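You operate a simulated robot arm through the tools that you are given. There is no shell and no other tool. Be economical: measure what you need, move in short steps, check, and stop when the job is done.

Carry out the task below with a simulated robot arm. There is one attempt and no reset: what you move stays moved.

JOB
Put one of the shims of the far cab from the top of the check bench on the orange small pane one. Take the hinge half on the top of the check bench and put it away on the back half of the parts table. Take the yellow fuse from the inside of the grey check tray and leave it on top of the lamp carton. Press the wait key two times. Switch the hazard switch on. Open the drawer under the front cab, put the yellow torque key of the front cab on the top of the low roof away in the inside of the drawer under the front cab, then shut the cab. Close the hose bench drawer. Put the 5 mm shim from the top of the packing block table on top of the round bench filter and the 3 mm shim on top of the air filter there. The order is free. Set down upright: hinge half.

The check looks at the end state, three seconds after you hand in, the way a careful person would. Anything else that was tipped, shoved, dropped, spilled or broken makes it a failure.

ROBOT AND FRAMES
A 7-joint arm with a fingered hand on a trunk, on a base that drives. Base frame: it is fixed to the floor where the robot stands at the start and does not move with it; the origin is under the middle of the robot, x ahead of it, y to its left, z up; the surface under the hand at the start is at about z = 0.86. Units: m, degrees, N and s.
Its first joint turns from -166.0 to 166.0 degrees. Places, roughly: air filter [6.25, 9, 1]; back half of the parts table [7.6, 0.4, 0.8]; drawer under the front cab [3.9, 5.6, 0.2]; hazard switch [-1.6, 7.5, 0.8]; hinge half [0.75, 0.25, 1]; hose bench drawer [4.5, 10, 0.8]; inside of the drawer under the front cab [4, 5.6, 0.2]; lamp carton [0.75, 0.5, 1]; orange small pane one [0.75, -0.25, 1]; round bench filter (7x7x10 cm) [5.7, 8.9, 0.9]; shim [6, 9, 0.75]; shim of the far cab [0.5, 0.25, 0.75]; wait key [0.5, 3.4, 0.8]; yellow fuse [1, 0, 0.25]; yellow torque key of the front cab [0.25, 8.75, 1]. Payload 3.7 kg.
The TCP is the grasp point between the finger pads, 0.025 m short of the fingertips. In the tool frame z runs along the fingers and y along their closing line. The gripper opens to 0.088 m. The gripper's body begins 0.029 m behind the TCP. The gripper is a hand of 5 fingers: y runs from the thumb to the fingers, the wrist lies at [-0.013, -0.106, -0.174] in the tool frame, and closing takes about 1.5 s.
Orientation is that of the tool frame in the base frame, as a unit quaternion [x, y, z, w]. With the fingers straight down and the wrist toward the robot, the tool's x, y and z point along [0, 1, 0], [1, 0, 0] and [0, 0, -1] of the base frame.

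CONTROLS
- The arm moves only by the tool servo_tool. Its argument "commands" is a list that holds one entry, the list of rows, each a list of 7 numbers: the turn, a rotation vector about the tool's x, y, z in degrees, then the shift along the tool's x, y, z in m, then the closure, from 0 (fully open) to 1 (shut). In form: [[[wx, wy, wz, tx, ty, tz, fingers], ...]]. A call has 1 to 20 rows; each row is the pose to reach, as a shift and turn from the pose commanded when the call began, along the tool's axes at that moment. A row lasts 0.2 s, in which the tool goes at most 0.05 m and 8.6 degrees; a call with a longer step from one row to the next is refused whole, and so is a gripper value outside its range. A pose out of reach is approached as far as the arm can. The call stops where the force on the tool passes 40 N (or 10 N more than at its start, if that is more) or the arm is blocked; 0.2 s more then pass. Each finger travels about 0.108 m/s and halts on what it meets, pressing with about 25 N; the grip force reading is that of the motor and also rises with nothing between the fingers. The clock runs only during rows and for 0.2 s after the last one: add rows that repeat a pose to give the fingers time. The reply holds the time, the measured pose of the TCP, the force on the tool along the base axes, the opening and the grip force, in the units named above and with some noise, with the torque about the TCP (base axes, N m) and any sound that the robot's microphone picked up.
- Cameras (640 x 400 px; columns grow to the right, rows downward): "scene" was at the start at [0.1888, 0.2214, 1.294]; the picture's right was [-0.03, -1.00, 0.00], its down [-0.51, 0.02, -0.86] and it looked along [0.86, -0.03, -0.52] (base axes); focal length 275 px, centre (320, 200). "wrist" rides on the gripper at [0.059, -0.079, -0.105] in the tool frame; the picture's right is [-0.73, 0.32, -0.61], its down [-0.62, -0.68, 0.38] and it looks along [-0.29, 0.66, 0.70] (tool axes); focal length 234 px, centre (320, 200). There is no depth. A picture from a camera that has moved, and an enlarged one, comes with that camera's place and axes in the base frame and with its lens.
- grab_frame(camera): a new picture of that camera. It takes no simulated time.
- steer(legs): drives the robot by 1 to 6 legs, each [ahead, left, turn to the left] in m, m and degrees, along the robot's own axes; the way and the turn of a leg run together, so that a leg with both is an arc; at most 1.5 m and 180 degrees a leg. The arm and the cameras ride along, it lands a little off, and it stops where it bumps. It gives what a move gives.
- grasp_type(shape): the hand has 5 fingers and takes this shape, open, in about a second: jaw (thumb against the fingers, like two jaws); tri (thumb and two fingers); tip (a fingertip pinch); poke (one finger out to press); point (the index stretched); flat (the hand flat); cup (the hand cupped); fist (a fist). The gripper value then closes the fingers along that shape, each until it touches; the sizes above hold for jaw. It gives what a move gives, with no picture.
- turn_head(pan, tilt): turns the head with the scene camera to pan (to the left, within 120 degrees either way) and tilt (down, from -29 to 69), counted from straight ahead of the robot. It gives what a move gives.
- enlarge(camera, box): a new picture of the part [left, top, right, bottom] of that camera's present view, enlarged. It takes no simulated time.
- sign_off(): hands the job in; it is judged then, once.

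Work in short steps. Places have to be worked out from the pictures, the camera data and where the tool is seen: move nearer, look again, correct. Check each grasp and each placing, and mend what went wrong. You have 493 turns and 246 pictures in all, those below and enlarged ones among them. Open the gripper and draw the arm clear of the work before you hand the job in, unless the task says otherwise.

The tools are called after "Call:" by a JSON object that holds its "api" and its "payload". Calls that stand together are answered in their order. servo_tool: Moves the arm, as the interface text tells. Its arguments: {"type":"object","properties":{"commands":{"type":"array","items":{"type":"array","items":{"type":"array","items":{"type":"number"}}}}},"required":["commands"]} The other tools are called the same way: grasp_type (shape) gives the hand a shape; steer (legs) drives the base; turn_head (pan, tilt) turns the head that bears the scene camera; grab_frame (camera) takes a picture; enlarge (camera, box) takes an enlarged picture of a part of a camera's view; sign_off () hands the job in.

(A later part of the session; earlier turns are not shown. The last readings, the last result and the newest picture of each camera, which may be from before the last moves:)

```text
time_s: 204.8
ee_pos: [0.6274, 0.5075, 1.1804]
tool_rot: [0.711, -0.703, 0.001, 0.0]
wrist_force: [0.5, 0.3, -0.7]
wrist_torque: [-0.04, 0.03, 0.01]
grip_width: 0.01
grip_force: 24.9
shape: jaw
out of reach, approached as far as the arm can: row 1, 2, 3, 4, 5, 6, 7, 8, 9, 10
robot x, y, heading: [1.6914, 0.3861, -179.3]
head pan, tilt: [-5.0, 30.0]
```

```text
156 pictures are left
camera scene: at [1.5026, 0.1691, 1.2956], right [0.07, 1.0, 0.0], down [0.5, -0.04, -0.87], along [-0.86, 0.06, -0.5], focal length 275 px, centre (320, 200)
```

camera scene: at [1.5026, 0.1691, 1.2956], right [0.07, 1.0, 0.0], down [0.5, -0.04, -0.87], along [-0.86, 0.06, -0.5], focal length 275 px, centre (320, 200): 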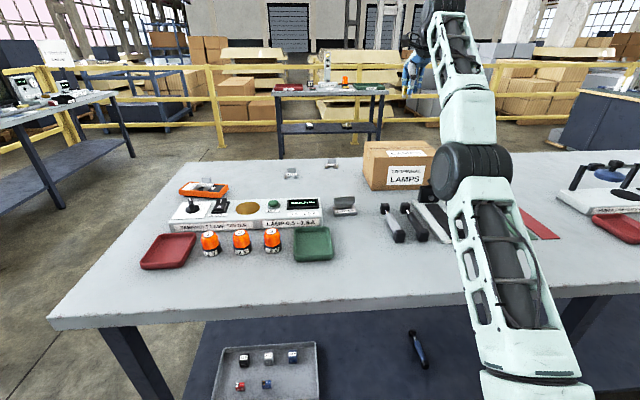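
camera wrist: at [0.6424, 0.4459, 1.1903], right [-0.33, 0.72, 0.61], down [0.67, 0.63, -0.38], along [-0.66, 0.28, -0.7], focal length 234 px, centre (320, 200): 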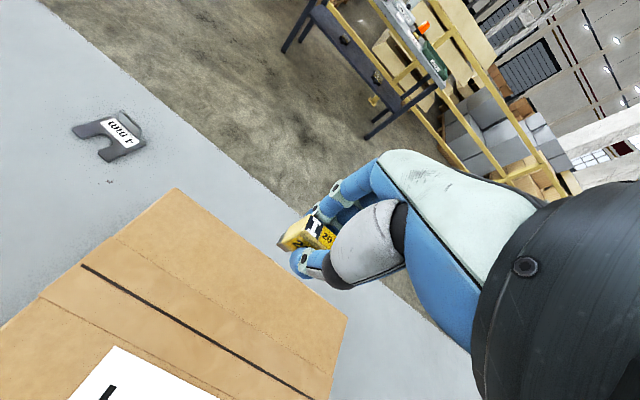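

Still straight. Command a larger retraction to force the elbow to bend.

Call:
{"api": "servo_tool", "payload": {"commands": [[[0, 0, 0, 0, -0.045, 0, 1], [0, 0, 0, 0, -0.09, 0, 1], [0, 0, 0, 0, -0.135, 0, 1], [0, 0, 0, 0, -0.18, 0, 1], [0, 0, 0, 0, -0.225, 0, 1], [0, 0, 0, 0, -0.27, 0, 1], [0, 0, 0, 0, -0.315, 0, 1], [0, 0, 0, 0, -0.315, 0, 1], [0, 0, 0, 0, -0.315, 0, 1]]]}}

Call:
{"api": "grab_frame", "payload": {"camera": "scene"}}

```text
time_s: 206.8
ee_pos: [0.8081, 0.533, 1.3524]
tool_rot: [0.712, -0.703, 0.0, 0.0]
wrist_force: [0.1, 0.7, -0.5]
wrist_torque: [0.01, -0.03, -0.02]
grip_width: 0.0101
grip_force: 24.5
shape: jaw
out of reach, approached as far as the arm can: row 1, 2, 3, 4, 5, 6, 7, 8, 9
robot x, y, heading: [1.6912, 0.3886, -179.6]
head pan, tilt: [-5.0, 30.0]
```

```text
155 pictures are left
camera scene: at [1.5025, 0.1691, 1.2956], right [0.07, 1.0, 0.0], down [0.5, -0.04, -0.87], along [-0.86, 0.06, -0.5], focal length 275 px, centre (320, 200)
```

scene: 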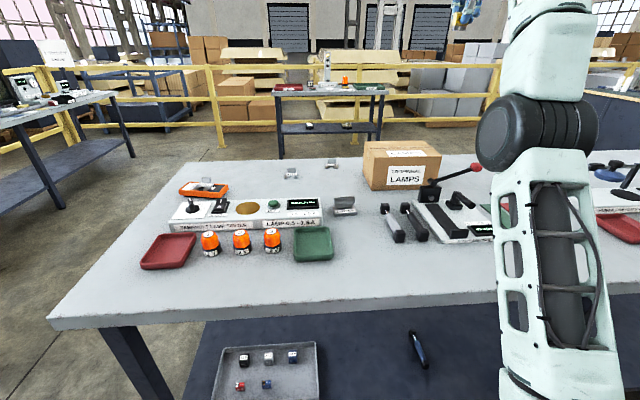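

Classic straight-arm lock. The elbow bends leftward, so command a leftward + retracting move to break it.

Call:
{"api": "servo_tool", "payload": {"commands": [[[0, 0, 0, 0.045, 0.0, 0, 1], [0, 0, 0, 0.09, 0, 0, 1], [0, 0, 0, 0.135, -0.01, 0, 1], [0, 0, 0, 0.18, -0.04, 0.0, 1], [0, 0, 0, 0.2, -0.08, 0.0, 1], [0, 0, 0, 0.2, -0.12, 0.02, 1], [0, 0, 0, 0.2, -0.15, 0.05, 1], [0, 0, 0, 0.2, -0.15, 0.09, 1], [0, 0, 0, 0.2, -0.15, 0.12, 1], [0, 0, 0, 0.2, -0.15, 0.15, 1], [0, 0, 0, 0.2, -0.15, 0.15, 1], [0, 0, 0, 0.2, -0.15, 0.15, 1]]]}}

Call:
{"api": "grab_frame", "payload": {"camera": "scene"}}

```text
refused: row 4 steps farther than a row can; nothing moved
```

```text
154 pictures are left
camera scene: at [1.5025, 0.1691, 1.2956], right [0.07, 1.0, 0.0], down [0.5, -0.04, -0.87], along [-0.86, 0.06, -0.5], focal length 275 px, centre (320, 200)
```

scene: 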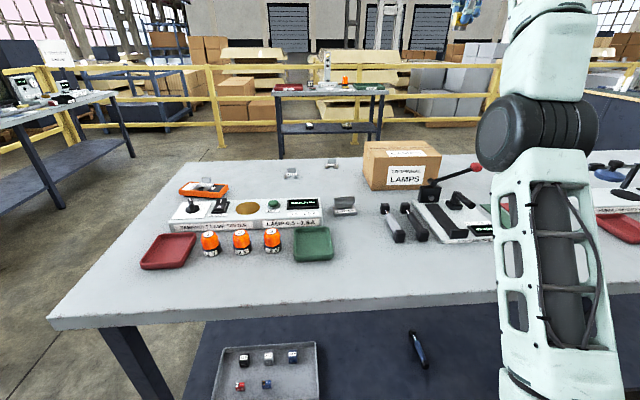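

Resend with legal steps.

Call:
{"api": "servo_tool", "payload": {"commands": [[[0, 0, 0, 0.045, 0.0, 0, 1], [0, 0, 0, 0.09, 0, 0, 1], [0, 0, 0, 0.13, -0.01, 0, 1], [0, 0, 0, 0.16, -0.04, 0.0, 1], [0, 0, 0, 0.18, -0.08, 0.0, 1], [0, 0, 0, 0.18, -0.12, 0.02, 1], [0, 0, 0, 0.18, -0.15, 0.05, 1], [0, 0, 0, 0.18, -0.15, 0.09, 1], [0, 0, 0, 0.18, -0.15, 0.12, 1], [0, 0, 0, 0.18, -0.15, 0.15, 1], [0, 0, 0, 0.18, -0.15, 0.15, 1], [0, 0, 0, 0.18, -0.15, 0.15, 1]]]}}

Call:
{"api": "grab_frame", "payload": {"camera": "scene"}}

```text
time_s: 209.4
ee_pos: [0.8602, 0.3341, 1.3866]
tool_rot: [0.711, -0.703, 0.001, -0.001]
wrist_force: [0.5, -0.1, -0.7]
wrist_torque: [0.01, 0.03, 0.0]
grip_width: 0.0101
grip_force: 25.1
shape: jaw
out of reach, approached as far as the arm can: row 1, 2, 3, 4, 5, 6, 7, 8, 9, 10, 11, 12
robot x, y, heading: [1.6921, 0.3902, -179.2]
head pan, tilt: [-5.0, 30.0]
```

```text
153 pictures are left
camera scene: at [1.5026, 0.169, 1.2956], right [0.07, 1.0, 0.0], down [0.5, -0.04, -0.87], along [-0.86, 0.06, -0.5], focal length 275 px, centre (320, 200)
```

scene: 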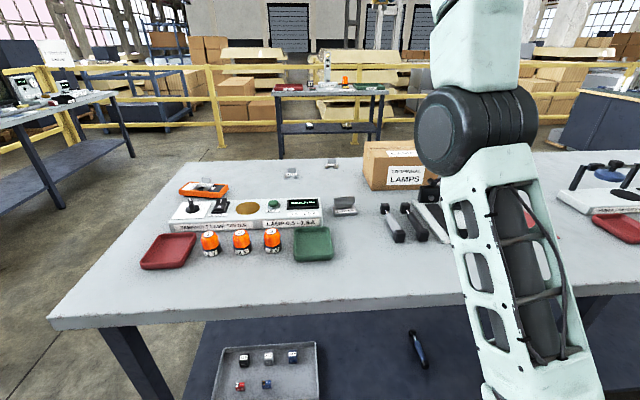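

Perhaps a wrist joint limit pairs with it. Try tilting fingers outward 24° while retracting/lowering to free it.

Call:
{"api": "servo_tool", "payload": {"commands": [[[-8, 0, 0, 0, -0.02, 0.02, 1], [-16, 0, 0, 0, -0.04, 0.04, 1], [-24, 0, 0, 0, -0.06, 0.07, 1], [-24, 0, 0, 0, -0.08, 0.1, 1], [-24, 0, 0, 0, -0.1, 0.14, 1], [-24, 0, 0, 0, -0.1, 0.18, 1], [-24, 0, 0, 0, -0.1, 0.2, 1], [-24, 0, 0, 0, -0.1, 0.2, 1]]]}}

Call:
{"api": "grab_frame", "payload": {"camera": "scene"}}

```text
time_s: 211.2
ee_pos: [0.8061, 0.2861, 1.4406]
tool_rot: [0.696, -0.687, -0.146, 0.147]
wrist_force: [-0.5, -0.2, -0.7]
wrist_torque: [0.01, -0.01, -0.04]
grip_width: 0.0104
grip_force: 25.2
shape: jaw
out of reach, approached as far as the arm can: row 1, 2, 3, 4, 5, 6, 7, 8
robot x, y, heading: [1.6919, 0.3871, -179.2]
head pan, tilt: [-5.0, 30.0]
```

```text
152 pictures are left
camera scene: at [1.5026, 0.169, 1.2956], right [0.07, 1.0, 0.0], down [0.5, -0.04, -0.87], along [-0.86, 0.06, -0.5], focal length 275 px, centre (320, 200)
```

scene: 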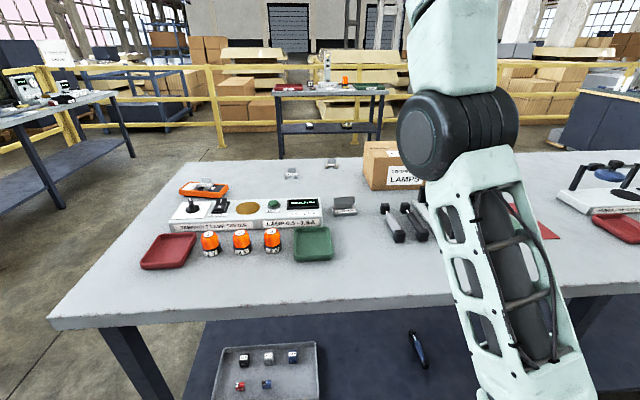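

The arm is locked straight. Back the base away 0.9 m and bring the arm down in free space, where it bent before.

Call:
{"api": "steer", "payload": {"legs": [[-0.9, 0, 0]]}}

Call:
{"api": "servo_tool", "payload": {"commands": [[[6, 0, 0, 0, -0.02, 0.04, 1], [12, 0, 0, 0, -0.04, 0.08, 1], [18, 0, 0, 0, -0.06, 0.12, 1], [24, 0, 0, 0, -0.08, 0.16, 1], [24, 0, 0, 0, -0.1, 0.2, 1], [24, 0, 0, 0, -0.12, 0.24, 1], [24, 0, 0, 0, -0.14, 0.28, 1], [24, 0, 0, 0, -0.16, 0.32, 1], [24, 0, 0, 0, -0.18, 0.36, 1], [24, 0, 0, 0, -0.2, 0.4, 1], [24, 0, 0, 0, -0.22, 0.44, 1], [24, 0, 0, 0, -0.24, 0.48, 1], [24, 0, 0, 0, -0.26, 0.52, 1], [24, 0, 0, 0, -0.28, 0.56, 1], [24, 0, 0, 0, -0.3, 0.6, 1], [24, 0, 0, 0, -0.32, 0.64, 1]]]}}

Call:
{"api": "grab_frame", "payload": {"camera": "scene"}}

```text
time_s: 215.9
ee_pos: [1.7036, 0.2987, 1.4391]
tool_rot: [0.695, -0.689, -0.145, 0.147]
wrist_force: [-0.9, 0.2, -0.2]
wrist_torque: [-0.01, -0.01, 0.06]
grip_width: 0.0102
grip_force: 24.7
shape: jaw
robot x, y, heading: [2.5928, 0.3979, -179.5]
head pan, tilt: [-5.0, 30.0]
```

```text
time_s: 219.3
ee_pos: [1.3977, 0.1872, 0.7943]
tool_rot: [0.709, -0.705, 0.0, -0.002]
wrist_force: [-0.4, -0.2, 2.1]
wrist_torque: [0.0, -0.01, -0.02]
grip_width: 0.0098
grip_force: 24.9
shape: jaw
out of reach, approached as far as the arm can: row 1, 2, 3, 4, 5, 6, 7, 8, 9, 10, 11, 12, 13, 14, 15, 16
robot x, y, heading: [2.5865, 0.3964, -179.8]
head pan, tilt: [-5.0, 30.0]
```

```text
151 pictures are left
camera scene: at [2.4012, 0.1791, 1.2957], right [0.08, 1.0, 0.0], down [0.5, -0.04, -0.87], along [-0.86, 0.07, -0.5], focal length 275 px, centre (320, 200)
```

scene: 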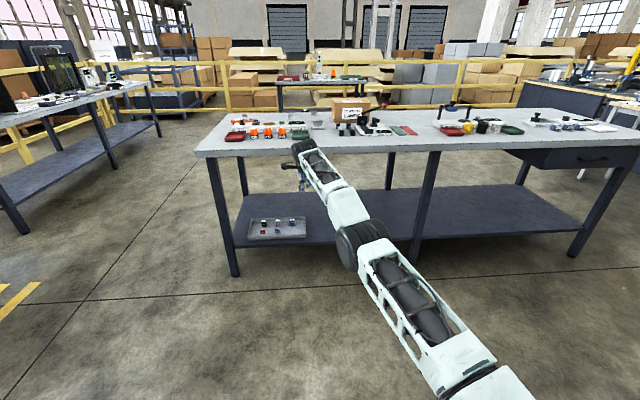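

Continue lowering and retracting in free space.

Call:
{"api": "servo_tool", "payload": {"commands": [[[0, 0, 0, -0.01, -0.015, 0.04, 1], [0, 0, 0, -0.02, -0.03, 0.08, 1], [0, 0, 0, -0.03, -0.045, 0.12, 1], [0, 0, 0, -0.04, -0.06, 0.16, 1], [0, 0, 0, -0.05, -0.075, 0.2, 1], [0, 0, 0, -0.06, -0.09, 0.24, 1], [0, 0, 0, -0.07, -0.105, 0.28, 1], [0, 0, 0, -0.08, -0.12, 0.32, 1], [0, 0, 0, -0.09, -0.135, 0.35, 1], [0, 0, 0, -0.1, -0.17, 0.35, 1], [0, 0, 0, -0.11, -0.2, 0.35, 1], [0, 0, 0, -0.12, -0.2, 0.35, 1]]]}}

Call:
{"api": "grab_frame", "payload": {"camera": "scene"}}

```text
time_s: 221.9
ee_pos: [1.4025, 0.2698, 0.3836]
tool_rot: [0.711, -0.704, 0.001, -0.003]
wrist_force: [-0.1, -0.1, 0.4]
wrist_torque: [0.04, 0.0, -0.05]
grip_width: 0.0104
grip_force: 24.8
shape: jaw
out of reach, approached as far as the arm can: row 1, 2, 3, 4, 5, 6, 7, 8, 9, 10, 11, 12
robot x, y, heading: [2.5889, 0.401, -179.7]
head pan, tilt: [-5.0, 30.0]
```

```text
150 pictures are left
camera scene: at [2.4006, 0.1787, 1.2956], right [0.08, 1.0, 0.0], down [0.5, -0.04, -0.87], along [-0.86, 0.07, -0.5], focal length 275 px, centre (320, 200)
```

scene: 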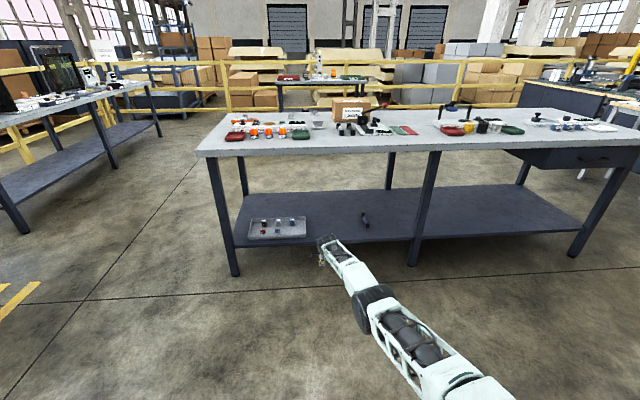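

Try the simple retract that worked before (pure -0.05).

Call:
{"api": "servo_tool", "payload": {"commands": [[[0, 0, 0, 0, -0.03, 0, 1], [0, 0, 0, 0, -0.05, 0, 1], [0, 0, 0, 0, -0.1, 0, 1], [0, 0, 0, 0, -0.15, 0, 1], [0, 0, 0, 0, -0.2, 0, 1], [0, 0, 0, 0, -0.25, 0, 1], [0, 0, 0, 0, -0.3, 0, 1], [0, 0, 0, 0, -0.35, 0, 1], [0, 0, 0, 0, -0.4, 0, 1], [0, 0, 0, 0, -0.45, 0, 1]]]}}

```text
time_s: 224.1
ee_pos: [1.53, 0.1189, 0.219]
tool_rot: [0.71, -0.704, 0.002, -0.001]
wrist_force: [-0.3, 0.1, -0.9]
wrist_torque: [0.01, 0.01, 0.01]
grip_width: 0.01
grip_force: 25.5
shape: jaw
out of reach, approached as far as the arm can: row 1, 2, 3, 4, 5, 6, 7, 8, 9, 10
robot x, y, heading: [2.5898, 0.3975, -179.7]
head pan, tilt: [-5.0, 30.0]
```

Locked at full stretch. Try a long sideways sweep to the right with retraction to break it.

Call:
{"api": "servo_tool", "payload": {"commands": [[[0, 0, 0, -0.04, -0.02, -0.02, 1], [0, 0, 0, -0.08, -0.04, -0.04, 1], [0, 0, 0, -0.12, -0.06, -0.06, 1], [0, 0, 0, -0.16, -0.08, -0.08, 1], [0, 0, 0, -0.2, -0.1, -0.1, 1], [0, 0, 0, -0.24, -0.12, -0.12, 1], [0, 0, 0, -0.28, -0.14, -0.14, 1], [0, 0, 0, -0.32, -0.16, -0.16, 1], [0, 0, 0, -0.36, -0.18, -0.18, 1], [0, 0, 0, -0.4, -0.2, -0.2, 1], [0, 0, 0, -0.44, -0.22, -0.2, 1], [0, 0, 0, -0.48, -0.24, -0.2, 1]]]}}

Call:
{"api": "grab_frame", "payload": {"camera": "scene"}}

```text
time_s: 226.7
ee_pos: [1.4461, 0.6834, 0.3015]
tool_rot: [0.711, -0.703, 0.001, 0.0]
wrist_force: [-0.2, -0.3, 0.6]
wrist_torque: [0.03, -0.03, 0.01]
grip_width: 0.0101
grip_force: 24.8
shape: jaw
out of reach, approached as far as the arm can: row 1, 2, 3, 4, 5, 6, 7, 8, 9, 10, 11, 12
robot x, y, heading: [2.5903, 0.3962, -179.4]
head pan, tilt: [-5.0, 30.0]
```

```text
149 pictures are left
camera scene: at [2.4007, 0.1784, 1.2956], right [0.08, 1.0, 0.0], down [0.5, -0.04, -0.87], along [-0.86, 0.07, -0.5], focal length 275 px, centre (320, 200)
```

scene: 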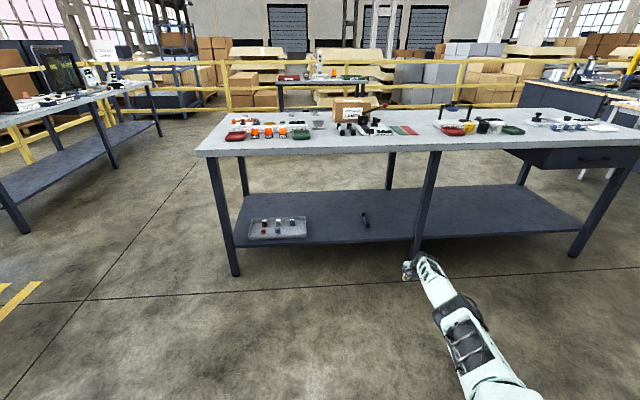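

Try a large outward pitch (to horizontal) with retraction, which changes the wrist joints a lot.

Call:
{"api": "servo_tool", "payload": {"commands": [[[-8, 0, 0, 0, 0, -0.03, 1], [-16, 0, 0, 0, 0, -0.06, 1], [-24, 0, 0, 0, 0, -0.09, 1], [-32, 0, 0, 0, 0, -0.12, 1], [-40, 0, 0, 0, 0, -0.15, 1], [-48, 0, 0, 0, 0, -0.18, 1], [-56, 0, 0, 0, 0, -0.21, 1], [-64, 0, 0, 0, 0, -0.24, 1], [-72, 0, 0, 0, 0, -0.27, 1], [-80, 0, 0, 0, 0, -0.3, 1], [-80, 0, 0, 0, -0.04, -0.3, 1], [-80, 0, 0, 0, -0.08, -0.3, 1], [-80, 0, 0, 0, -0.12, -0.3, 1], [-80, 0, 0, 0, -0.16, -0.3, 1], [-80, 0, 0, 0, -0.2, -0.3, 1]]]}}

Call:
{"api": "grab_frame", "payload": {"camera": "scene"}}

```text
time_s: 229.9
ee_pos: [1.4285, 0.77, 0.4834]
tool_rot: [0.546, -0.539, -0.451, 0.456]
wrist_force: [0.1, 0.3, 0.2]
wrist_torque: [0.02, 0.02, -0.02]
grip_width: 0.01
grip_force: 25.6
shape: jaw
out of reach, approached as far as the arm can: row 1, 2, 3, 4, 5, 6, 7, 8, 9, 10, 11, 12, 13, 14, 15
robot x, y, heading: [2.5914, 0.3962, -179.3]
head pan, tilt: [-5.0, 30.0]
```

```text
148 pictures are left
camera scene: at [2.4004, 0.1789, 1.2956], right [0.08, 1.0, 0.0], down [0.5, -0.04, -0.87], along [-0.86, 0.07, -0.5], focal length 275 px, centre (320, 200)
```

scene: 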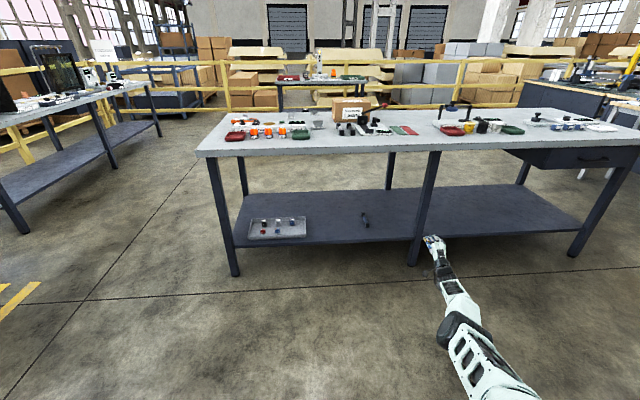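

d has dropped a little. In this orientation retract along the tool axis.

Call:
{"api": "servo_tool", "payload": {"commands": [[[0, 0, 0, 0, 0, -0.04, 1], [0, 0, 0, 0, 0, -0.08, 1], [0, 0, 0, 0, 0, -0.12, 1], [0, 0, 0, 0, 0, -0.16, 1], [0, 0, 0, 0, 0, -0.2, 1], [0, 0, 0, 0, 0, -0.24, 1], [0, 0, 0, 0, 0, -0.28, 1], [0, 0, 0, 0, 0, -0.3, 1], [0, 0, 0, 0, 0, -0.3, 1]]]}}

Call:
{"api": "grab_frame", "payload": {"camera": "scene"}}

```text
time_s: 231.9
ee_pos: [1.5228, 0.9132, 0.4667]
tool_rot: [0.545, -0.539, -0.452, 0.456]
wrist_force: [0.1, 0.2, -0.5]
wrist_torque: [-0.01, 0.0, 0.0]
grip_width: 0.0102
grip_force: 25.3
shape: jaw
out of reach, approached as far as the arm can: row 1, 2, 3, 4, 5, 6, 7, 8, 9
robot x, y, heading: [2.5901, 0.3994, -179.7]
head pan, tilt: [-5.0, 30.0]
```

```text
147 pictures are left
camera scene: at [2.4003, 0.1791, 1.2956], right [0.08, 1.0, 0.0], down [0.5, -0.04, -0.87], along [-0.86, 0.07, -0.5], focal length 275 px, centre (320, 200)
```

scene: 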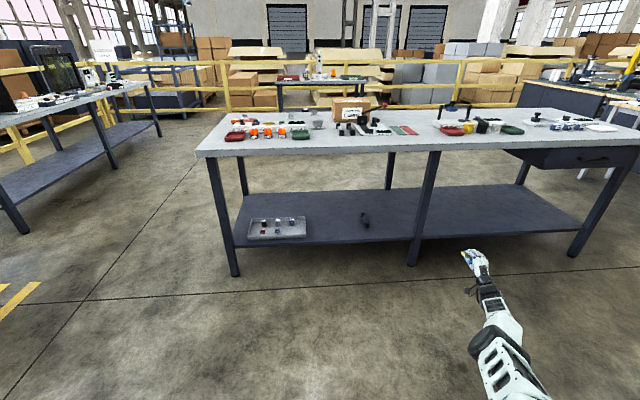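

Hypothesis: the elbow is just past straight at its stop, so it must be pushed outward and then bent the proper way (downward). First return to tool-down, stretched and high.

Call:
{"api": "servo_tool", "payload": {"commands": [[[6, 0, 0, 0.028, 0.034, 0.009, 1], [12, 0, 0, 0.057, 0.068, 0.017, 1], [18, 0, 0, 0.086, 0.102, 0.026, 1], [24, 0, 0, 0.114, 0.137, 0.034, 1], [30, 0, 0, 0.143, 0.171, 0.043, 1], [36, 0, 0, 0.171, 0.205, 0.051, 1], [42, 0, 0, 0.2, 0.239, 0.06, 1], [48, 0, 0, 0.229, 0.273, 0.068, 1], [54, 0, 0, 0.257, 0.307, 0.077, 1], [60, 0, 0, 0.286, 0.341, 0.085, 1], [66, 0, 0, 0.314, 0.375, 0.094, 1], [72, 0, 0, 0.343, 0.41, 0.102, 1], [80, 0, 0, 0.371, 0.444, 0.111, 1], [80, 0, 0, 0.4, 0.478, 0.119, 1]]]}}

Call:
{"api": "grab_frame", "payload": {"camera": "scene"}}

```text
time_s: 234.9
ee_pos: [1.3797, 0.5058, 0.8923]
tool_rot: [0.71, -0.705, 0.003, -0.002]
wrist_force: [0.0, 0.7, -0.6]
wrist_torque: [-0.03, -0.05, 0.04]
grip_width: 0.0102
grip_force: 25.3
shape: jaw
out of reach, approached as far as the arm can: row 1, 2, 3, 4, 5, 6, 7, 8, 9, 10, 11, 12, 13, 14
robot x, y, heading: [2.5911, 0.4012, -179.3]
head pan, tilt: [-5.0, 30.0]
```

```text
146 pictures are left
camera scene: at [2.4002, 0.1791, 1.2955], right [0.08, 1.0, 0.0], down [0.5, -0.04, -0.87], along [-0.86, 0.07, -0.5], focal length 275 px, centre (320, 200)
```

scene: 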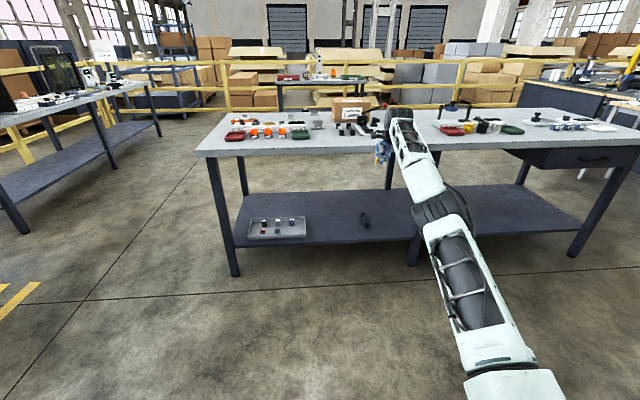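

Push outward and downward together, then retract while still going down.

Call:
{"api": "servo_tool", "payload": {"commands": [[[0, 0, 0, 0, 0.045, 0, 1], [0, 0, 0, 0, 0.09, 0, 1], [0, 0, 0, 0, 0.13, 0.01, 1], [0, 0, 0, 0, 0.13, 0.055, 1], [0, 0, 0, 0, 0.13, 0.1, 1], [0, 0, 0, 0, 0.13, 0.145, 1], [0, 0, 0, 0, 0.13, 0.19, 1], [0, 0, 0, 0, 0.1, 0.22, 1], [0, 0, 0, 0, 0.06, 0.24, 1], [0, 0, 0, 0, 0.02, 0.26, 1], [0, 0, 0, 0, -0.02, 0.28, 1], [0, 0, 0, 0, -0.06, 0.3, 1], [0, 0, 0, 0, -0.1, 0.32, 1], [0, 0, 0, 0, -0.14, 0.34, 1], [0, 0, 0, 0, -0.14, 0.34, 1]]]}}

```text
time_s: 238.1
ee_pos: [1.5217, 0.5063, 0.5527]
tool_rot: [0.71, -0.704, 0.0, -0.001]
wrist_force: [1.4, -0.9, 0.2]
wrist_torque: [-0.01, -0.03, -0.02]
grip_width: 0.0102
grip_force: 25.3
shape: jaw
out of reach, approached as far as the arm can: row 1, 2, 3, 4, 5, 6, 7, 8, 9
robot x, y, heading: [2.5893, 0.3973, -179.4]
head pan, tilt: [-5.0, 30.0]
```

Unlocked. Retract to r≈0.66 first, then raise, staying well bent.

Call:
{"api": "servo_tool", "payload": {"commands": [[[0, 0, 0, 0, -0.045, 0, 1], [0, 0, 0, 0, -0.09, -0.01, 1], [0, 0, 0, 0, -0.13, -0.03, 1], [0, 0, 0, 0, -0.15, -0.07, 1], [0, 0, 0, 0, -0.15, -0.115, 1], [0, 0, 0, 0, -0.15, -0.16, 1], [0, 0, 0, 0, -0.15, -0.205, 1], [0, 0, 0, 0, -0.15, -0.25, 1], [0, 0, 0, 0, -0.15, -0.295, 1], [0, 0, 0, 0, -0.15, -0.34, 1], [0, 0, 0, 0, -0.15, -0.385, 1], [0, 0, 0, 0, -0.15, -0.43, 1], [0, 0, 0, 0, -0.15, -0.475, 1], [0, 0, 0, 0, -0.15, -0.52, 1], [0, 0, 0, 0, -0.15, -0.565, 1]]]}}

Call:
{"api": "steer", "payload": {"legs": [[0.85, 0, 0]]}}

Call:
{"api": "grab_frame", "payload": {"camera": "scene"}}

Call:
{"api": "grab_frame", "payload": {"camera": "wrist"}}

```text
time_s: 241.3
ee_pos: [1.6704, 0.5084, 1.1201]
tool_rot: [0.71, -0.704, 0.002, -0.002]
wrist_force: [-0.7, 0.0, -0.1]
wrist_torque: [0.0, -0.01, -0.01]
grip_width: 0.0102
grip_force: 25.3
shape: jaw
robot x, y, heading: [2.5875, 0.3981, -179.5]
head pan, tilt: [-5.0, 30.0]
```

```text
time_s: 245.8
ee_pos: [0.8238, 0.4904, 1.1192]
tool_rot: [0.713, -0.701, 0.001, -0.001]
wrist_force: [0.5, 0.3, -0.8]
wrist_torque: [0.0, -0.03, 0.01]
grip_width: 0.01
grip_force: 24.9
shape: jaw
robot x, y, heading: [1.7435, 0.386, -178.9]
head pan, tilt: [-5.0, 30.0]
```

```text
145 pictures are left
camera scene: at [1.5555, 0.1673, 1.2956], right [0.07, 1.0, 0.0], down [0.5, -0.04, -0.87], along [-0.86, 0.06, -0.5], focal length 275 px, centre (320, 200)
```

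scene: 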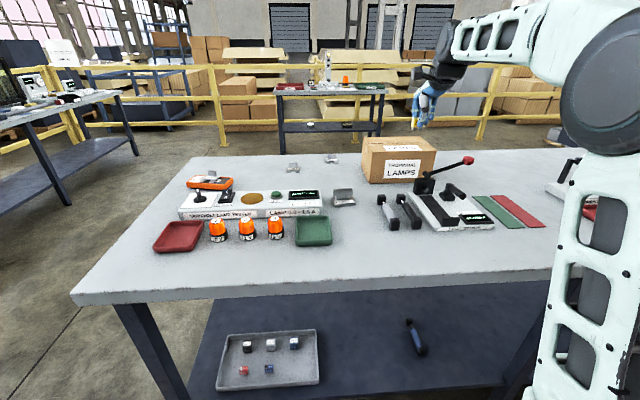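

```text
144 pictures are left
camera wrist: at [0.9022, 0.4324, 1.2243], right [-0.34, 0.72, 0.61], down [0.67, 0.63, -0.38], along [-0.66, 0.28, -0.7], focal length 234 px, centre (320, 200)
```

wrist: 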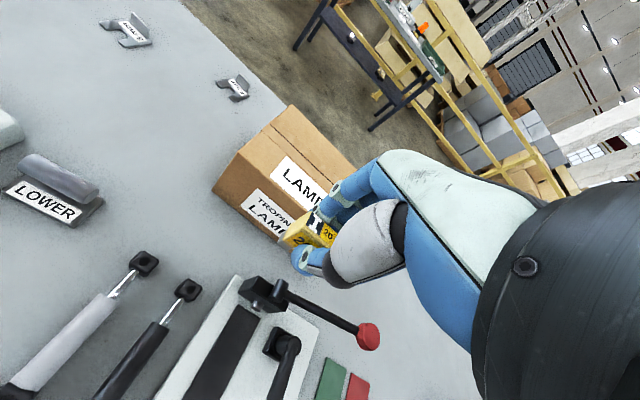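

Drive 0.08 m closer, then move over the carton.

Call:
{"api": "steer", "payload": {"legs": [[0.08, 0, 0]]}}

Call:
{"api": "servo_tool", "payload": {"commands": [[[0, 0, 0, -0.005, 0.04, 0, 1], [0, 0, 0, -0.008, 0.08, 0, 1], [0, 0, 0, -0.008, 0.108, 0.02, 1], [0, 0, 0, -0.008, 0.108, 0.05, 1], [0, 0, 0, -0.008, 0.108, 0.075, 1]]]}}

Call:
{"api": "grab_frame", "payload": {"camera": "wrist"}}

Call:
{"api": "enlarge", "payload": {"camera": "scene", "box": [340, 80, 500, 190]}}

```text
time_s: 246.9
ee_pos: [0.7432, 0.4881, 1.1189]
tool_rot: [0.713, -0.702, 0.001, 0.0]
wrist_force: [0.0, -0.5, 0.0]
wrist_torque: [0.0, -0.02, 0.0]
grip_width: 0.0103
grip_force: 24.8
shape: jaw
robot x, y, heading: [1.6613, 0.3843, -179.1]
head pan, tilt: [-5.0, 30.0]
```

```text
time_s: 248.1
ee_pos: [0.6344, 0.4949, 1.0435]
tool_rot: [0.712, -0.702, 0.0, -0.001]
wrist_force: [0.9, 0.6, 0.4]
wrist_torque: [-0.02, 0.03, 0.01]
grip_width: 0.0103
grip_force: 25.0
shape: jaw
robot x, y, heading: [1.6647, 0.3857, -179.1]
head pan, tilt: [-5.0, 30.0]
```

```text
143 pictures are left
camera wrist: at [0.7141, 0.4369, 1.1486], right [-0.34, 0.72, 0.61], down [0.67, 0.63, -0.38], along [-0.66, 0.28, -0.7], focal length 234 px, centre (320, 200)
```

wrist: 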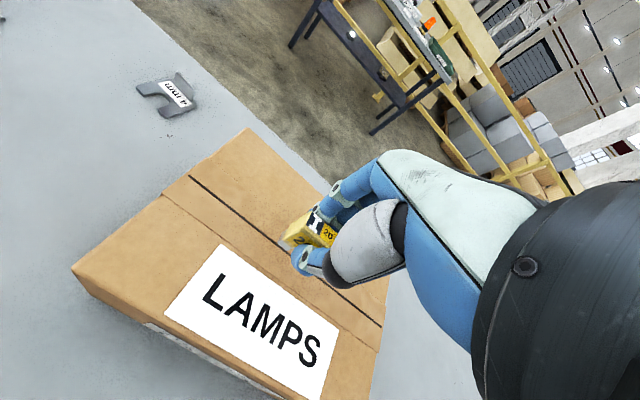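

```text
3.64 times, centred on (420, 135) of scene
camera zoom: at [1.4758, 0.1661, 1.2956], right [0.07, 1.0, 0.0], down [0.5, -0.04, -0.87], along [-0.86, 0.06, -0.5], focal length 1000 px, centre (-44, 436)
```

zoom: 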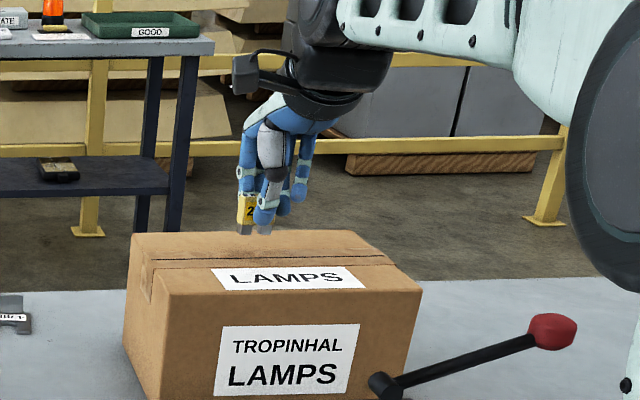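

Over the carton top. Lower in small steps to contact.

Call:
{"api": "servo_tool", "payload": {"commands": [[[0, 0, 0, 0, 0, 0.015, 1], [0, 0, 0, 0, 0, 0.024, 1], [0, 0, 0, 0, 0, 0.028, 1], [0, 0, 0, 0, 0, 0.031, 1], [0, 0, 0, 0, 0, 0.031, 1]]]}}

Call:
{"api": "enlarge", "payload": {"camera": "scene", "box": [365, 90, 445, 160]}}

```text
time_s: 249.3
ee_pos: [0.6362, 0.4945, 1.0156]
tool_rot: [0.712, -0.702, -0.001, 0.0]
wrist_force: [2.0, -0.1, 22.4]
wrist_torque: [-0.03, 0.16, 0.0]
grip_width: 0.0112
grip_force: 25.2
shape: jaw
robot x, y, heading: [1.6653, 0.3872, -178.8]
head pan, tilt: [-5.0, 30.0]
```

```text
5.71 times, centred on (405, 125) of scene
camera zoom: at [1.4767, 0.166, 1.2957], right [0.07, 1.0, 0.0], down [0.5, -0.04, -0.87], along [-0.86, 0.06, -0.5], focal length 1572 px, centre (-166, 629)
```

zoom: 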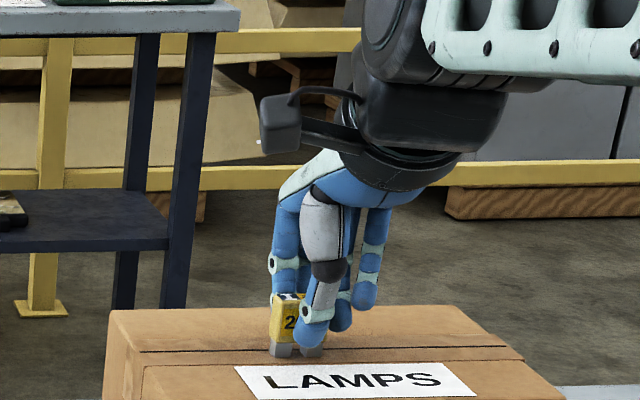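

Contact. Ease off and release, then rise.

Call:
{"api": "servo_tool", "payload": {"commands": [[[0, 0, 0, 0, 0, -0.002, 1], [0, 0, 0, 0, 0, -0.003, 0.88], [0, 0, 0, 0, 0, -0.003, 0.8], [0, 0, 0, 0, 0, -0.003, 0.7], [0, 0, 0, 0, 0, -0.003, 0.6], [0, 0, 0, 0, 0, -0.003, 0.5], [0, 0, 0, 0, 0, -0.03, 0.5], [0, 0, 0, 0, 0, -0.07, 0.3], [0, 0, 0, 0, 0, -0.11, 0]]]}}

Call:
{"api": "enlarge", "payload": {"camera": "scene", "box": [365, 90, 445, 160]}}

```text
time_s: 251.3
ee_pos: [0.6354, 0.4948, 1.1221]
tool_rot: [0.713, -0.702, 0.001, -0.001]
wrist_force: [0.2, -0.1, 0.1]
wrist_torque: [-0.03, 0.0, -0.01]
grip_width: 0.0875
grip_force: 0.0
shape: jaw
robot x, y, heading: [1.664, 0.3869, -179.0]
head pan, tilt: [-5.0, 30.0]
```

```text
5.71 times, centred on (405, 125) of scene
camera zoom: at [1.4755, 0.1661, 1.2956], right [0.07, 1.0, 0.0], down [0.5, -0.04, -0.87], along [-0.86, 0.06, -0.5], focal length 1572 px, centre (-166, 629)
```

zoom: 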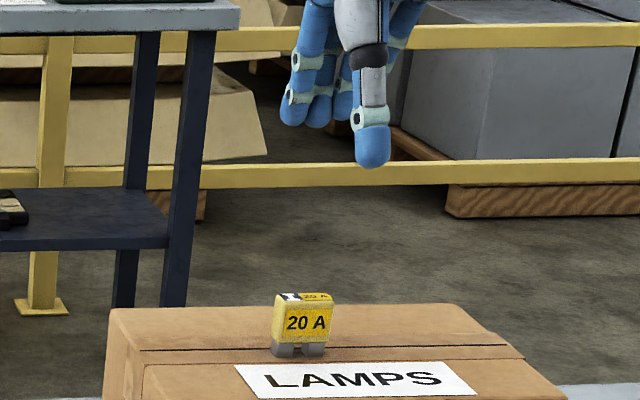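

Fuse stands on the carton. Now inspect the hinge half ("LOWER").

Call:
{"api": "enlarge", "payload": {"camera": "scene", "box": [310, 165, 390, 225]}}

```text
6.67 times, centred on (350, 195) of scene
camera zoom: at [1.4755, 0.1661, 1.2956], right [0.07, 1.0, 0.0], down [0.5, -0.04, -0.87], along [-0.86, 0.06, -0.5], focal length 1834 px, centre (120, 233)
```

zoom: 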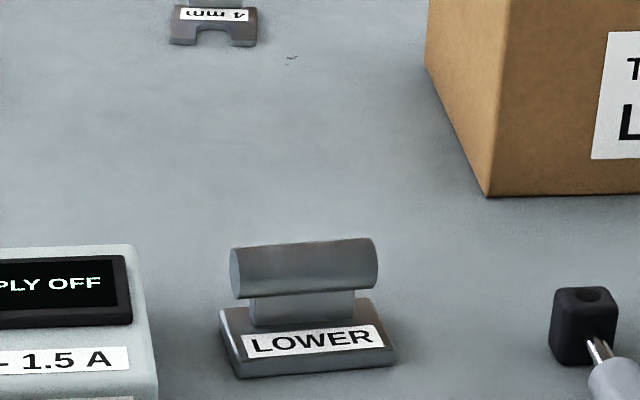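

Hinge half: barrel centre ≈(0.825,0.288,0.897), barrel along y. Move above it.

Call:
{"api": "servo_tool", "payload": {"commands": [[[0, 0, 0, 0.03, -0.03, 0, 0], [0, 0, 0, 0.06, -0.06, 0, 0], [0, 0, 0, 0.09, -0.09, 0, 0], [0, 0, 0, 0.12, -0.12, 0, 0], [0, 0, 0, 0.15, -0.15, 0, 0], [0, 0, 0, 0.18, -0.175, 0.01, 0], [0, 0, 0, 0.207, -0.19, 0.03, 0], [0, 0, 0, 0.207, -0.19, 0.07, 0], [0, 0, 0, 0.207, -0.19, 0.12, 0]]]}}

Call:
{"api": "grab_frame", "payload": {"camera": "wrist"}}

Call:
{"api": "enlarge", "payload": {"camera": "scene", "box": [290, 125, 410, 225]}}

```text
time_s: 253.3
ee_pos: [0.8289, 0.2927, 1.0032]
tool_rot: [0.712, -0.702, 0.001, -0.001]
wrist_force: [-0.4, 0.4, 0.0]
wrist_torque: [-0.01, 0.01, 0.04]
grip_width: 0.0877
grip_force: 0.1
shape: jaw
robot x, y, heading: [1.6598, 0.3872, -179.3]
head pan, tilt: [-5.0, 30.0]
```

```text
138 pictures are left
camera wrist: at [0.9083, 0.2345, 1.1085], right [-0.34, 0.72, 0.61], down [0.67, 0.63, -0.38], along [-0.66, 0.28, -0.7], focal length 234 px, centre (320, 200)
```

wrist: 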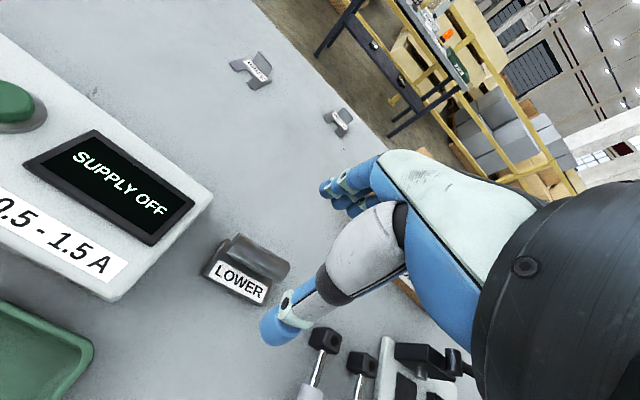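

```text
4.00 times, centred on (350, 175) of scene
camera zoom: at [1.4759, 0.1661, 1.2956], right [0.07, 1.0, 0.0], down [0.5, -0.04, -0.87], along [-0.86, 0.06, -0.5], focal length 1101 px, centre (200, 300)
```

zoom: 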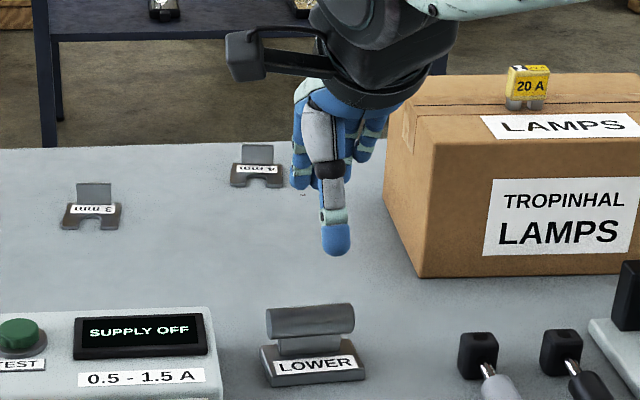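

Aligned; lower to z≈0.903 and close on the barrel.

Call:
{"api": "servo_tool", "payload": {"commands": [[[0, 0, 0, 0.006, 0.005, 0.04, 0], [0, 0, 0, 0.006, 0.005, 0.075, 0], [0, 0, 0, 0.006, 0.005, 0.1, 0.1], [0, 0, 0, 0.006, 0.005, 0.1, 0.3], [0, 0, 0, 0.006, 0.005, 0.1, 0.5], [0, 0, 0, 0.006, 0.005, 0.1, 0.7], [0, 0, 0, 0.006, 0.005, 0.1, 0.9], [0, 0, 0, 0.006, 0.005, 0.1, 1], [0, 0, 0, 0.006, 0.005, 0.1, 1]]]}}

Call:
{"api": "enlarge", "payload": {"camera": "scene", "box": [290, 125, 410, 225]}}

```text
time_s: 255.3
ee_pos: [0.8248, 0.2859, 0.9021]
tool_rot: [0.713, -0.702, 0.002, -0.001]
wrist_force: [-0.5, -0.7, -2.7]
wrist_torque: [-0.03, 0.01, -0.03]
grip_width: 0.0138
grip_force: 24.7
shape: jaw
robot x, y, heading: [1.6637, 0.3883, -179.2]
head pan, tilt: [-5.0, 30.0]
```

```text
4.00 times, centred on (350, 175) of scene
camera zoom: at [1.4756, 0.166, 1.2956], right [0.07, 1.0, 0.0], down [0.5, -0.04, -0.87], along [-0.86, 0.06, -0.5], focal length 1101 px, centre (200, 300)
```

zoom: 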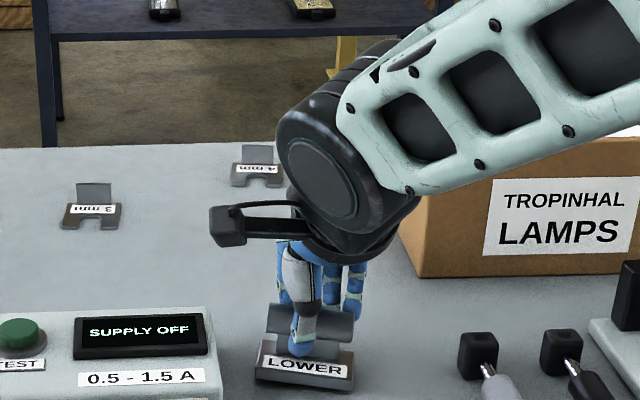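

Gripped. Lift and check the hold and the fuse.

Call:
{"api": "servo_tool", "payload": {"commands": [[[0, 0, 0, 0, 0, -0.03, 1], [0, 0, 0, 0, 0, -0.07, 1], [0, 0, 0, 0, 0, -0.115, 1], [0, 0, 0, 0, 0, -0.16, 1], [0, 0, 0, 0, 0, -0.2, 1]]]}}

Call:
{"api": "grab_frame", "payload": {"camera": "wrist"}}

Call:
{"api": "grab_frame", "payload": {"camera": "scene"}}

```text
time_s: 256.5
ee_pos: [0.8225, 0.2853, 1.1019]
tool_rot: [0.713, -0.702, 0.0, -0.002]
wrist_force: [-0.4, 0.2, -3.3]
wrist_torque: [-0.04, 0.01, -0.03]
grip_width: 0.0137
grip_force: 24.6
shape: jaw
robot x, y, heading: [1.6647, 0.3896, -179.0]
head pan, tilt: [-5.0, 30.0]
```

```text
135 pictures are left
camera wrist: at [0.9019, 0.2267, 1.2076], right [-0.34, 0.72, 0.61], down [0.67, 0.64, -0.38], along [-0.66, 0.28, -0.7], focal length 234 px, centre (320, 200)
```

wrist: 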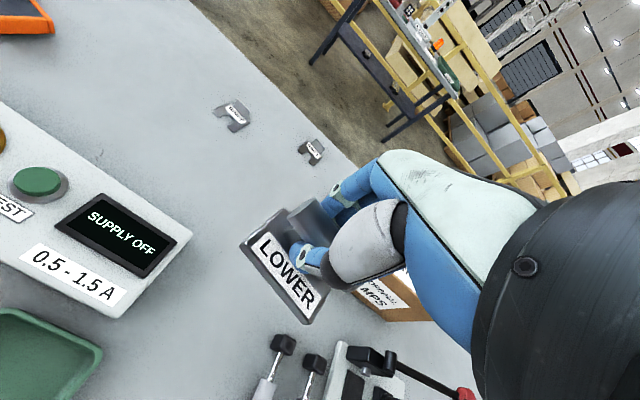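

```text
134 pictures are left
camera scene: at [1.4754, 0.166, 1.2955], right [0.07, 1.0, 0.0], down [0.5, -0.04, -0.87], along [-0.86, 0.06, -0.5], focal length 275 px, centre (320, 200)
```

scene: 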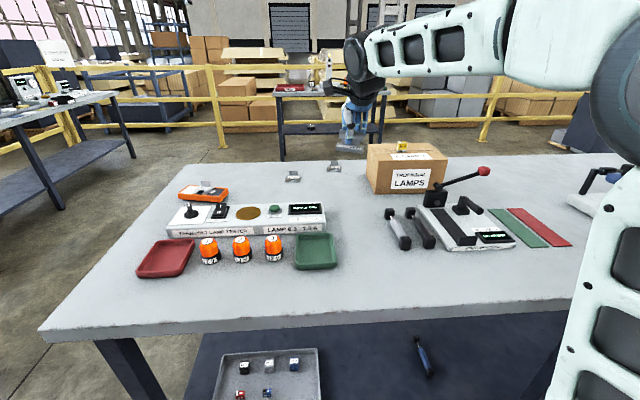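

Hinge half is held firmly. Tuck slightly, back away from the bench and turn to face +x, then survey.

Call:
{"api": "servo_tool", "payload": {"commands": [[[0, 0, 0, 0, -0.045, -0.01, 1], [0, 0, 0, 0, -0.09, -0.02, 1], [0, 0, 0, 0, -0.135, -0.03, 1]]]}}

Call:
{"api": "steer", "payload": {"legs": [[-0.5, 0, 0], [0, 0, 180]]}}

Call:
{"api": "turn_head", "payload": {"pan": 0, "tilt": 10}}

Call:
{"api": "grab_frame", "payload": {"camera": "scene"}}

Call:
{"api": "turn_head", "payload": {"pan": -60, "tilt": 10}}

Call:
{"api": "grab_frame", "payload": {"camera": "scene"}}

Call:
{"api": "turn_head", "payload": {"pan": 55, "tilt": 10}}

Call:
{"api": "grab_frame", "payload": {"camera": "scene"}}

```text
time_s: 257.3
ee_pos: [0.9591, 0.2877, 1.1325]
tool_rot: [0.712, -0.702, 0.002, -0.003]
wrist_force: [0.0, -0.6, -4.4]
wrist_torque: [-0.02, -0.04, -0.02]
grip_width: 0.014
grip_force: 24.3
shape: jaw
robot x, y, heading: [1.6617, 0.3853, -179.2]
head pan, tilt: [-5.0, 30.0]
```

```text
time_s: 267.6
ee_pos: [2.8692, 0.5058, 1.1329]
tool_rot: [0.696, 0.718, -0.001, -0.001]
wrist_force: [-0.3, 0.0, -3.1]
wrist_torque: [0.02, -0.04, 0.01]
grip_width: 0.0133
grip_force: 25.3
shape: jaw
robot x, y, heading: [2.1662, 0.397, 1.9]
head pan, tilt: [-5.0, 30.0]
```

```text
time_s: 268.4
ee_pos: [2.8684, 0.5047, 1.1338]
tool_rot: [0.696, 0.718, -0.001, -0.002]
wrist_force: [0.9, 0.2, -3.1]
wrist_torque: [0.03, -0.01, -0.03]
grip_width: 0.0135
grip_force: 24.8
shape: jaw
robot x, y, heading: [2.1637, 0.3956, 1.8]
head pan, tilt: [0.0, 10.0]
```

```text
133 pictures are left
camera scene: at [2.3506, 0.6253, 1.3278], right [0.03, -1.0, 0.0], down [-0.17, -0.01, -0.98], along [0.98, 0.03, -0.17], focal length 275 px, centre (320, 200)
```

scene: 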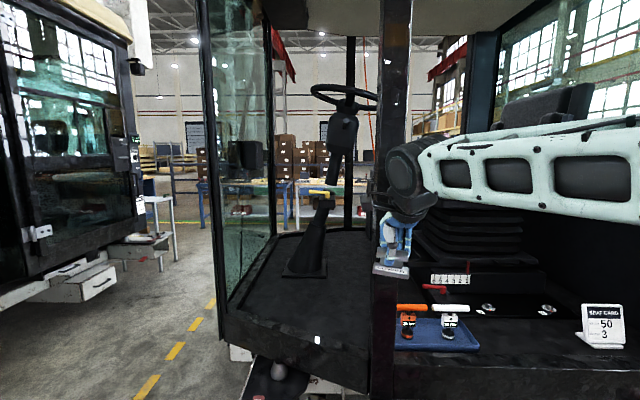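

```text
time_s: 269.7
ee_pos: [2.8692, 0.506, 1.1341]
tool_rot: [0.696, 0.718, -0.001, -0.001]
wrist_force: [-0.2, -0.4, -3.1]
wrist_torque: [0.02, 0.02, 0.01]
grip_width: 0.0135
grip_force: 24.6
shape: jaw
robot x, y, heading: [2.167, 0.3919, 2.0]
head pan, tilt: [-60.0, 10.0]
```

```text
132 pictures are left
camera scene: at [2.3068, 0.5434, 1.3279], right [-0.85, -0.53, 0.0], down [-0.09, 0.15, -0.98], along [0.52, -0.84, -0.17], focal length 275 px, centre (320, 200)
```

scene: 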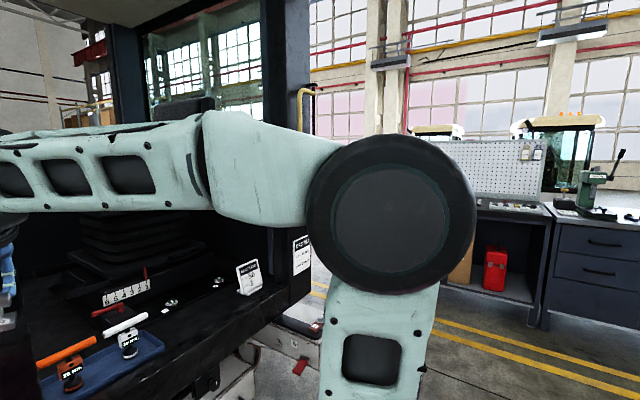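

```text
time_s: 271.7
ee_pos: [2.8692, 0.5043, 1.1328]
tool_rot: [0.695, 0.719, -0.001, -0.002]
wrist_force: [-0.3, -0.3, -2.6]
wrist_torque: [0.0, 0.0, 0.01]
grip_width: 0.0134
grip_force: 24.9
shape: jaw
robot x, y, heading: [2.165, 0.3946, 2.0]
head pan, tilt: [55.0, 10.0]
```

```text
131 pictures are left
camera scene: at [2.3087, 0.7001, 1.3279], right [0.84, -0.55, 0.0], down [-0.1, -0.15, -0.98], along [0.54, 0.82, -0.17], focal length 275 px, centre (320, 200)
```

scene: 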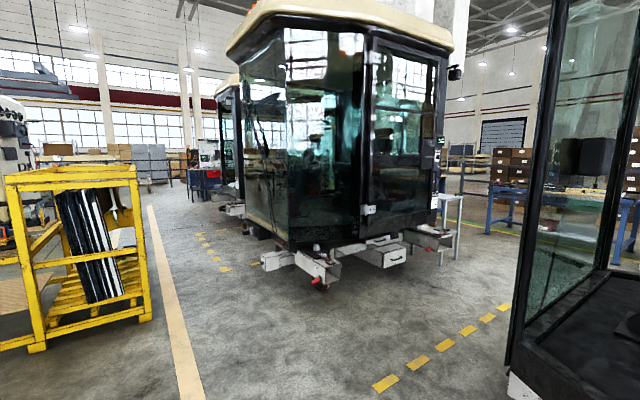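

Parts table lies behind cab 203 through the gap at y≈1.75. Drive: back a bit, strafe left, go forward to x≈5.

Call:
{"api": "steer", "payload": {"legs": [[-0.15, 0, -2], [0, 1.35, 0], [1.5, 0, 0], [1.4, 0, 0]]}}

Call:
{"api": "turn_head", "payload": {"pan": -15, "tilt": 15}}

Call:
{"api": "grab_frame", "payload": {"camera": "scene"}}

```text
time_s: 293.0
ee_pos: [5.6148, 1.9359, 1.134]
tool_rot: [0.692, 0.721, -0.001, -0.002]
wrist_force: [0.7, -0.4, -2.6]
wrist_torque: [-0.02, -0.02, 0.03]
grip_width: 0.0134
grip_force: 24.8
shape: jaw
robot x, y, heading: [4.9129, 1.8163, 2.4]
head pan, tilt: [55.0, 10.0]
```

```text
time_s: 294.4
ee_pos: [5.6137, 1.9354, 1.1322]
tool_rot: [0.693, 0.721, -0.001, -0.001]
wrist_force: [0.3, 0.6, -3.2]
wrist_torque: [-0.01, -0.04, 0.0]
grip_width: 0.0138
grip_force: 25.4
shape: jaw
robot x, y, heading: [4.9139, 1.8195, 2.2]
head pan, tilt: [-15.0, 15.0]
```

```text
130 pictures are left
camera scene: at [5.0934, 2.0266, 1.3198], right [-0.22, -0.98, 0.0], down [-0.25, 0.06, -0.97], along [0.94, -0.21, -0.26], focal length 275 px, centre (320, 200)
```

scene: 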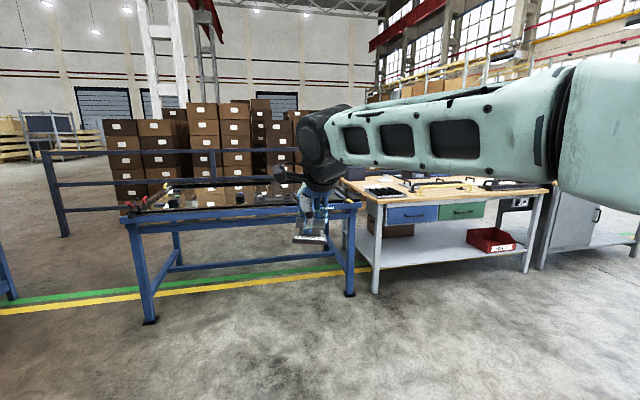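

The wood-topped parts table is at x≈6.9–7.9, y≈-0.4–1.2. Check the cab's rear clearance to my right before strafing.

Call:
{"api": "steer", "payload": {"legs": [[0.8, 0, -2]]}}

Call:
{"api": "turn_head", "payload": {"pan": -100, "tilt": 25}}

Call:
{"api": "grab_frame", "payload": {"camera": "scene"}}

```text
time_s: 298.7
ee_pos: [6.415, 1.9319, 1.133]
tool_rot: [0.704, 0.71, -0.001, -0.001]
wrist_force: [-0.4, -0.5, -3.5]
wrist_torque: [-0.01, -0.03, -0.01]
grip_width: 0.0133
grip_force: 24.4
shape: jaw
robot x, y, heading: [5.7092, 1.8363, 0.5]
head pan, tilt: [-15.0, 15.0]
```

```text
time_s: 300.3
ee_pos: [6.4149, 1.9331, 1.133]
tool_rot: [0.704, 0.71, -0.001, -0.002]
wrist_force: [0.2, 0.3, -2.4]
wrist_torque: [0.01, 0.01, 0.02]
grip_width: 0.0134
grip_force: 24.8
shape: jaw
robot x, y, heading: [5.7111, 1.8379, 0.3]
head pan, tilt: [-100.0, 25.0]
```

```text
129 pictures are left
camera scene: at [5.7917, 1.9726, 1.3036], right [-0.99, 0.16, 0.0], down [0.07, 0.42, -0.91], along [-0.15, -0.89, -0.42], focal length 275 px, centre (320, 200)
```

scene: 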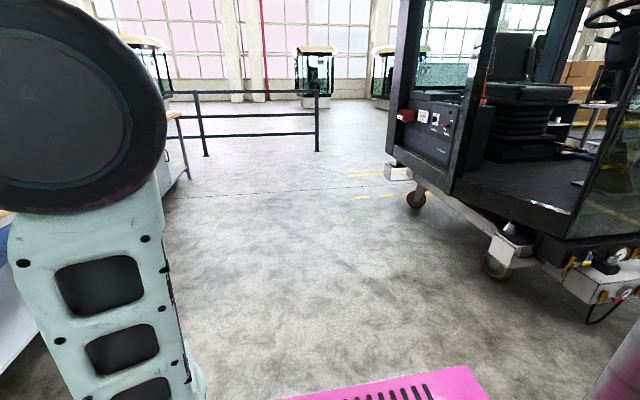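

Cab's rear is at x<4.6; all clear. Strafe right 1.3 m and look at the parts table.

Call:
{"api": "steer", "payload": {"legs": [[0, -1.35, 0], [0.35, 0, 0]]}}

Call:
{"api": "turn_head", "payload": {"pan": -5, "tilt": 25}}

Call:
{"api": "grab_frame", "payload": {"camera": "scene"}}

```text
time_s: 309.0
ee_pos: [6.7731, 0.5587, 1.1341]
tool_rot: [0.709, 0.705, -0.001, -0.001]
wrist_force: [-0.1, 0.2, -2.8]
wrist_torque: [0.01, -0.01, 0.0]
grip_width: 0.0132
grip_force: 25.4
shape: jaw
robot x, y, heading: [6.0671, 0.4762, -0.5]
head pan, tilt: [-100.0, 25.0]
```

```text
time_s: 310.7
ee_pos: [6.7729, 0.5592, 1.1321]
tool_rot: [0.709, 0.705, -0.001, -0.002]
wrist_force: [-0.3, -0.2, -3.7]
wrist_torque: [-0.02, -0.02, 0.02]
grip_width: 0.0134
grip_force: 24.9
shape: jaw
robot x, y, heading: [6.0648, 0.4728, -0.6]
head pan, tilt: [-5.0, 25.0]
```

```text
128 pictures are left
camera scene: at [6.2585, 0.6907, 1.3035], right [-0.09, -1.0, 0.0], down [-0.42, 0.04, -0.91], along [0.9, -0.09, -0.42], focal length 275 px, centre (320, 200)
```

scene: 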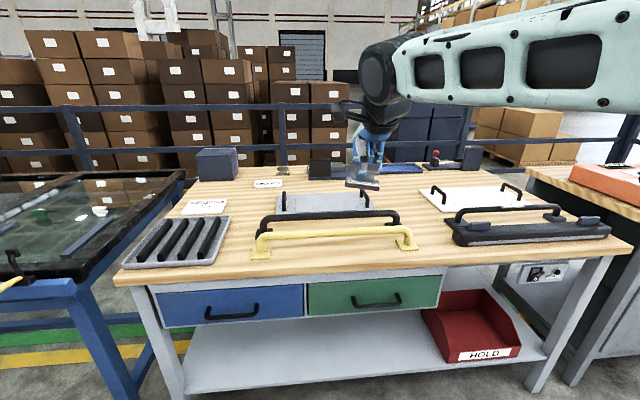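

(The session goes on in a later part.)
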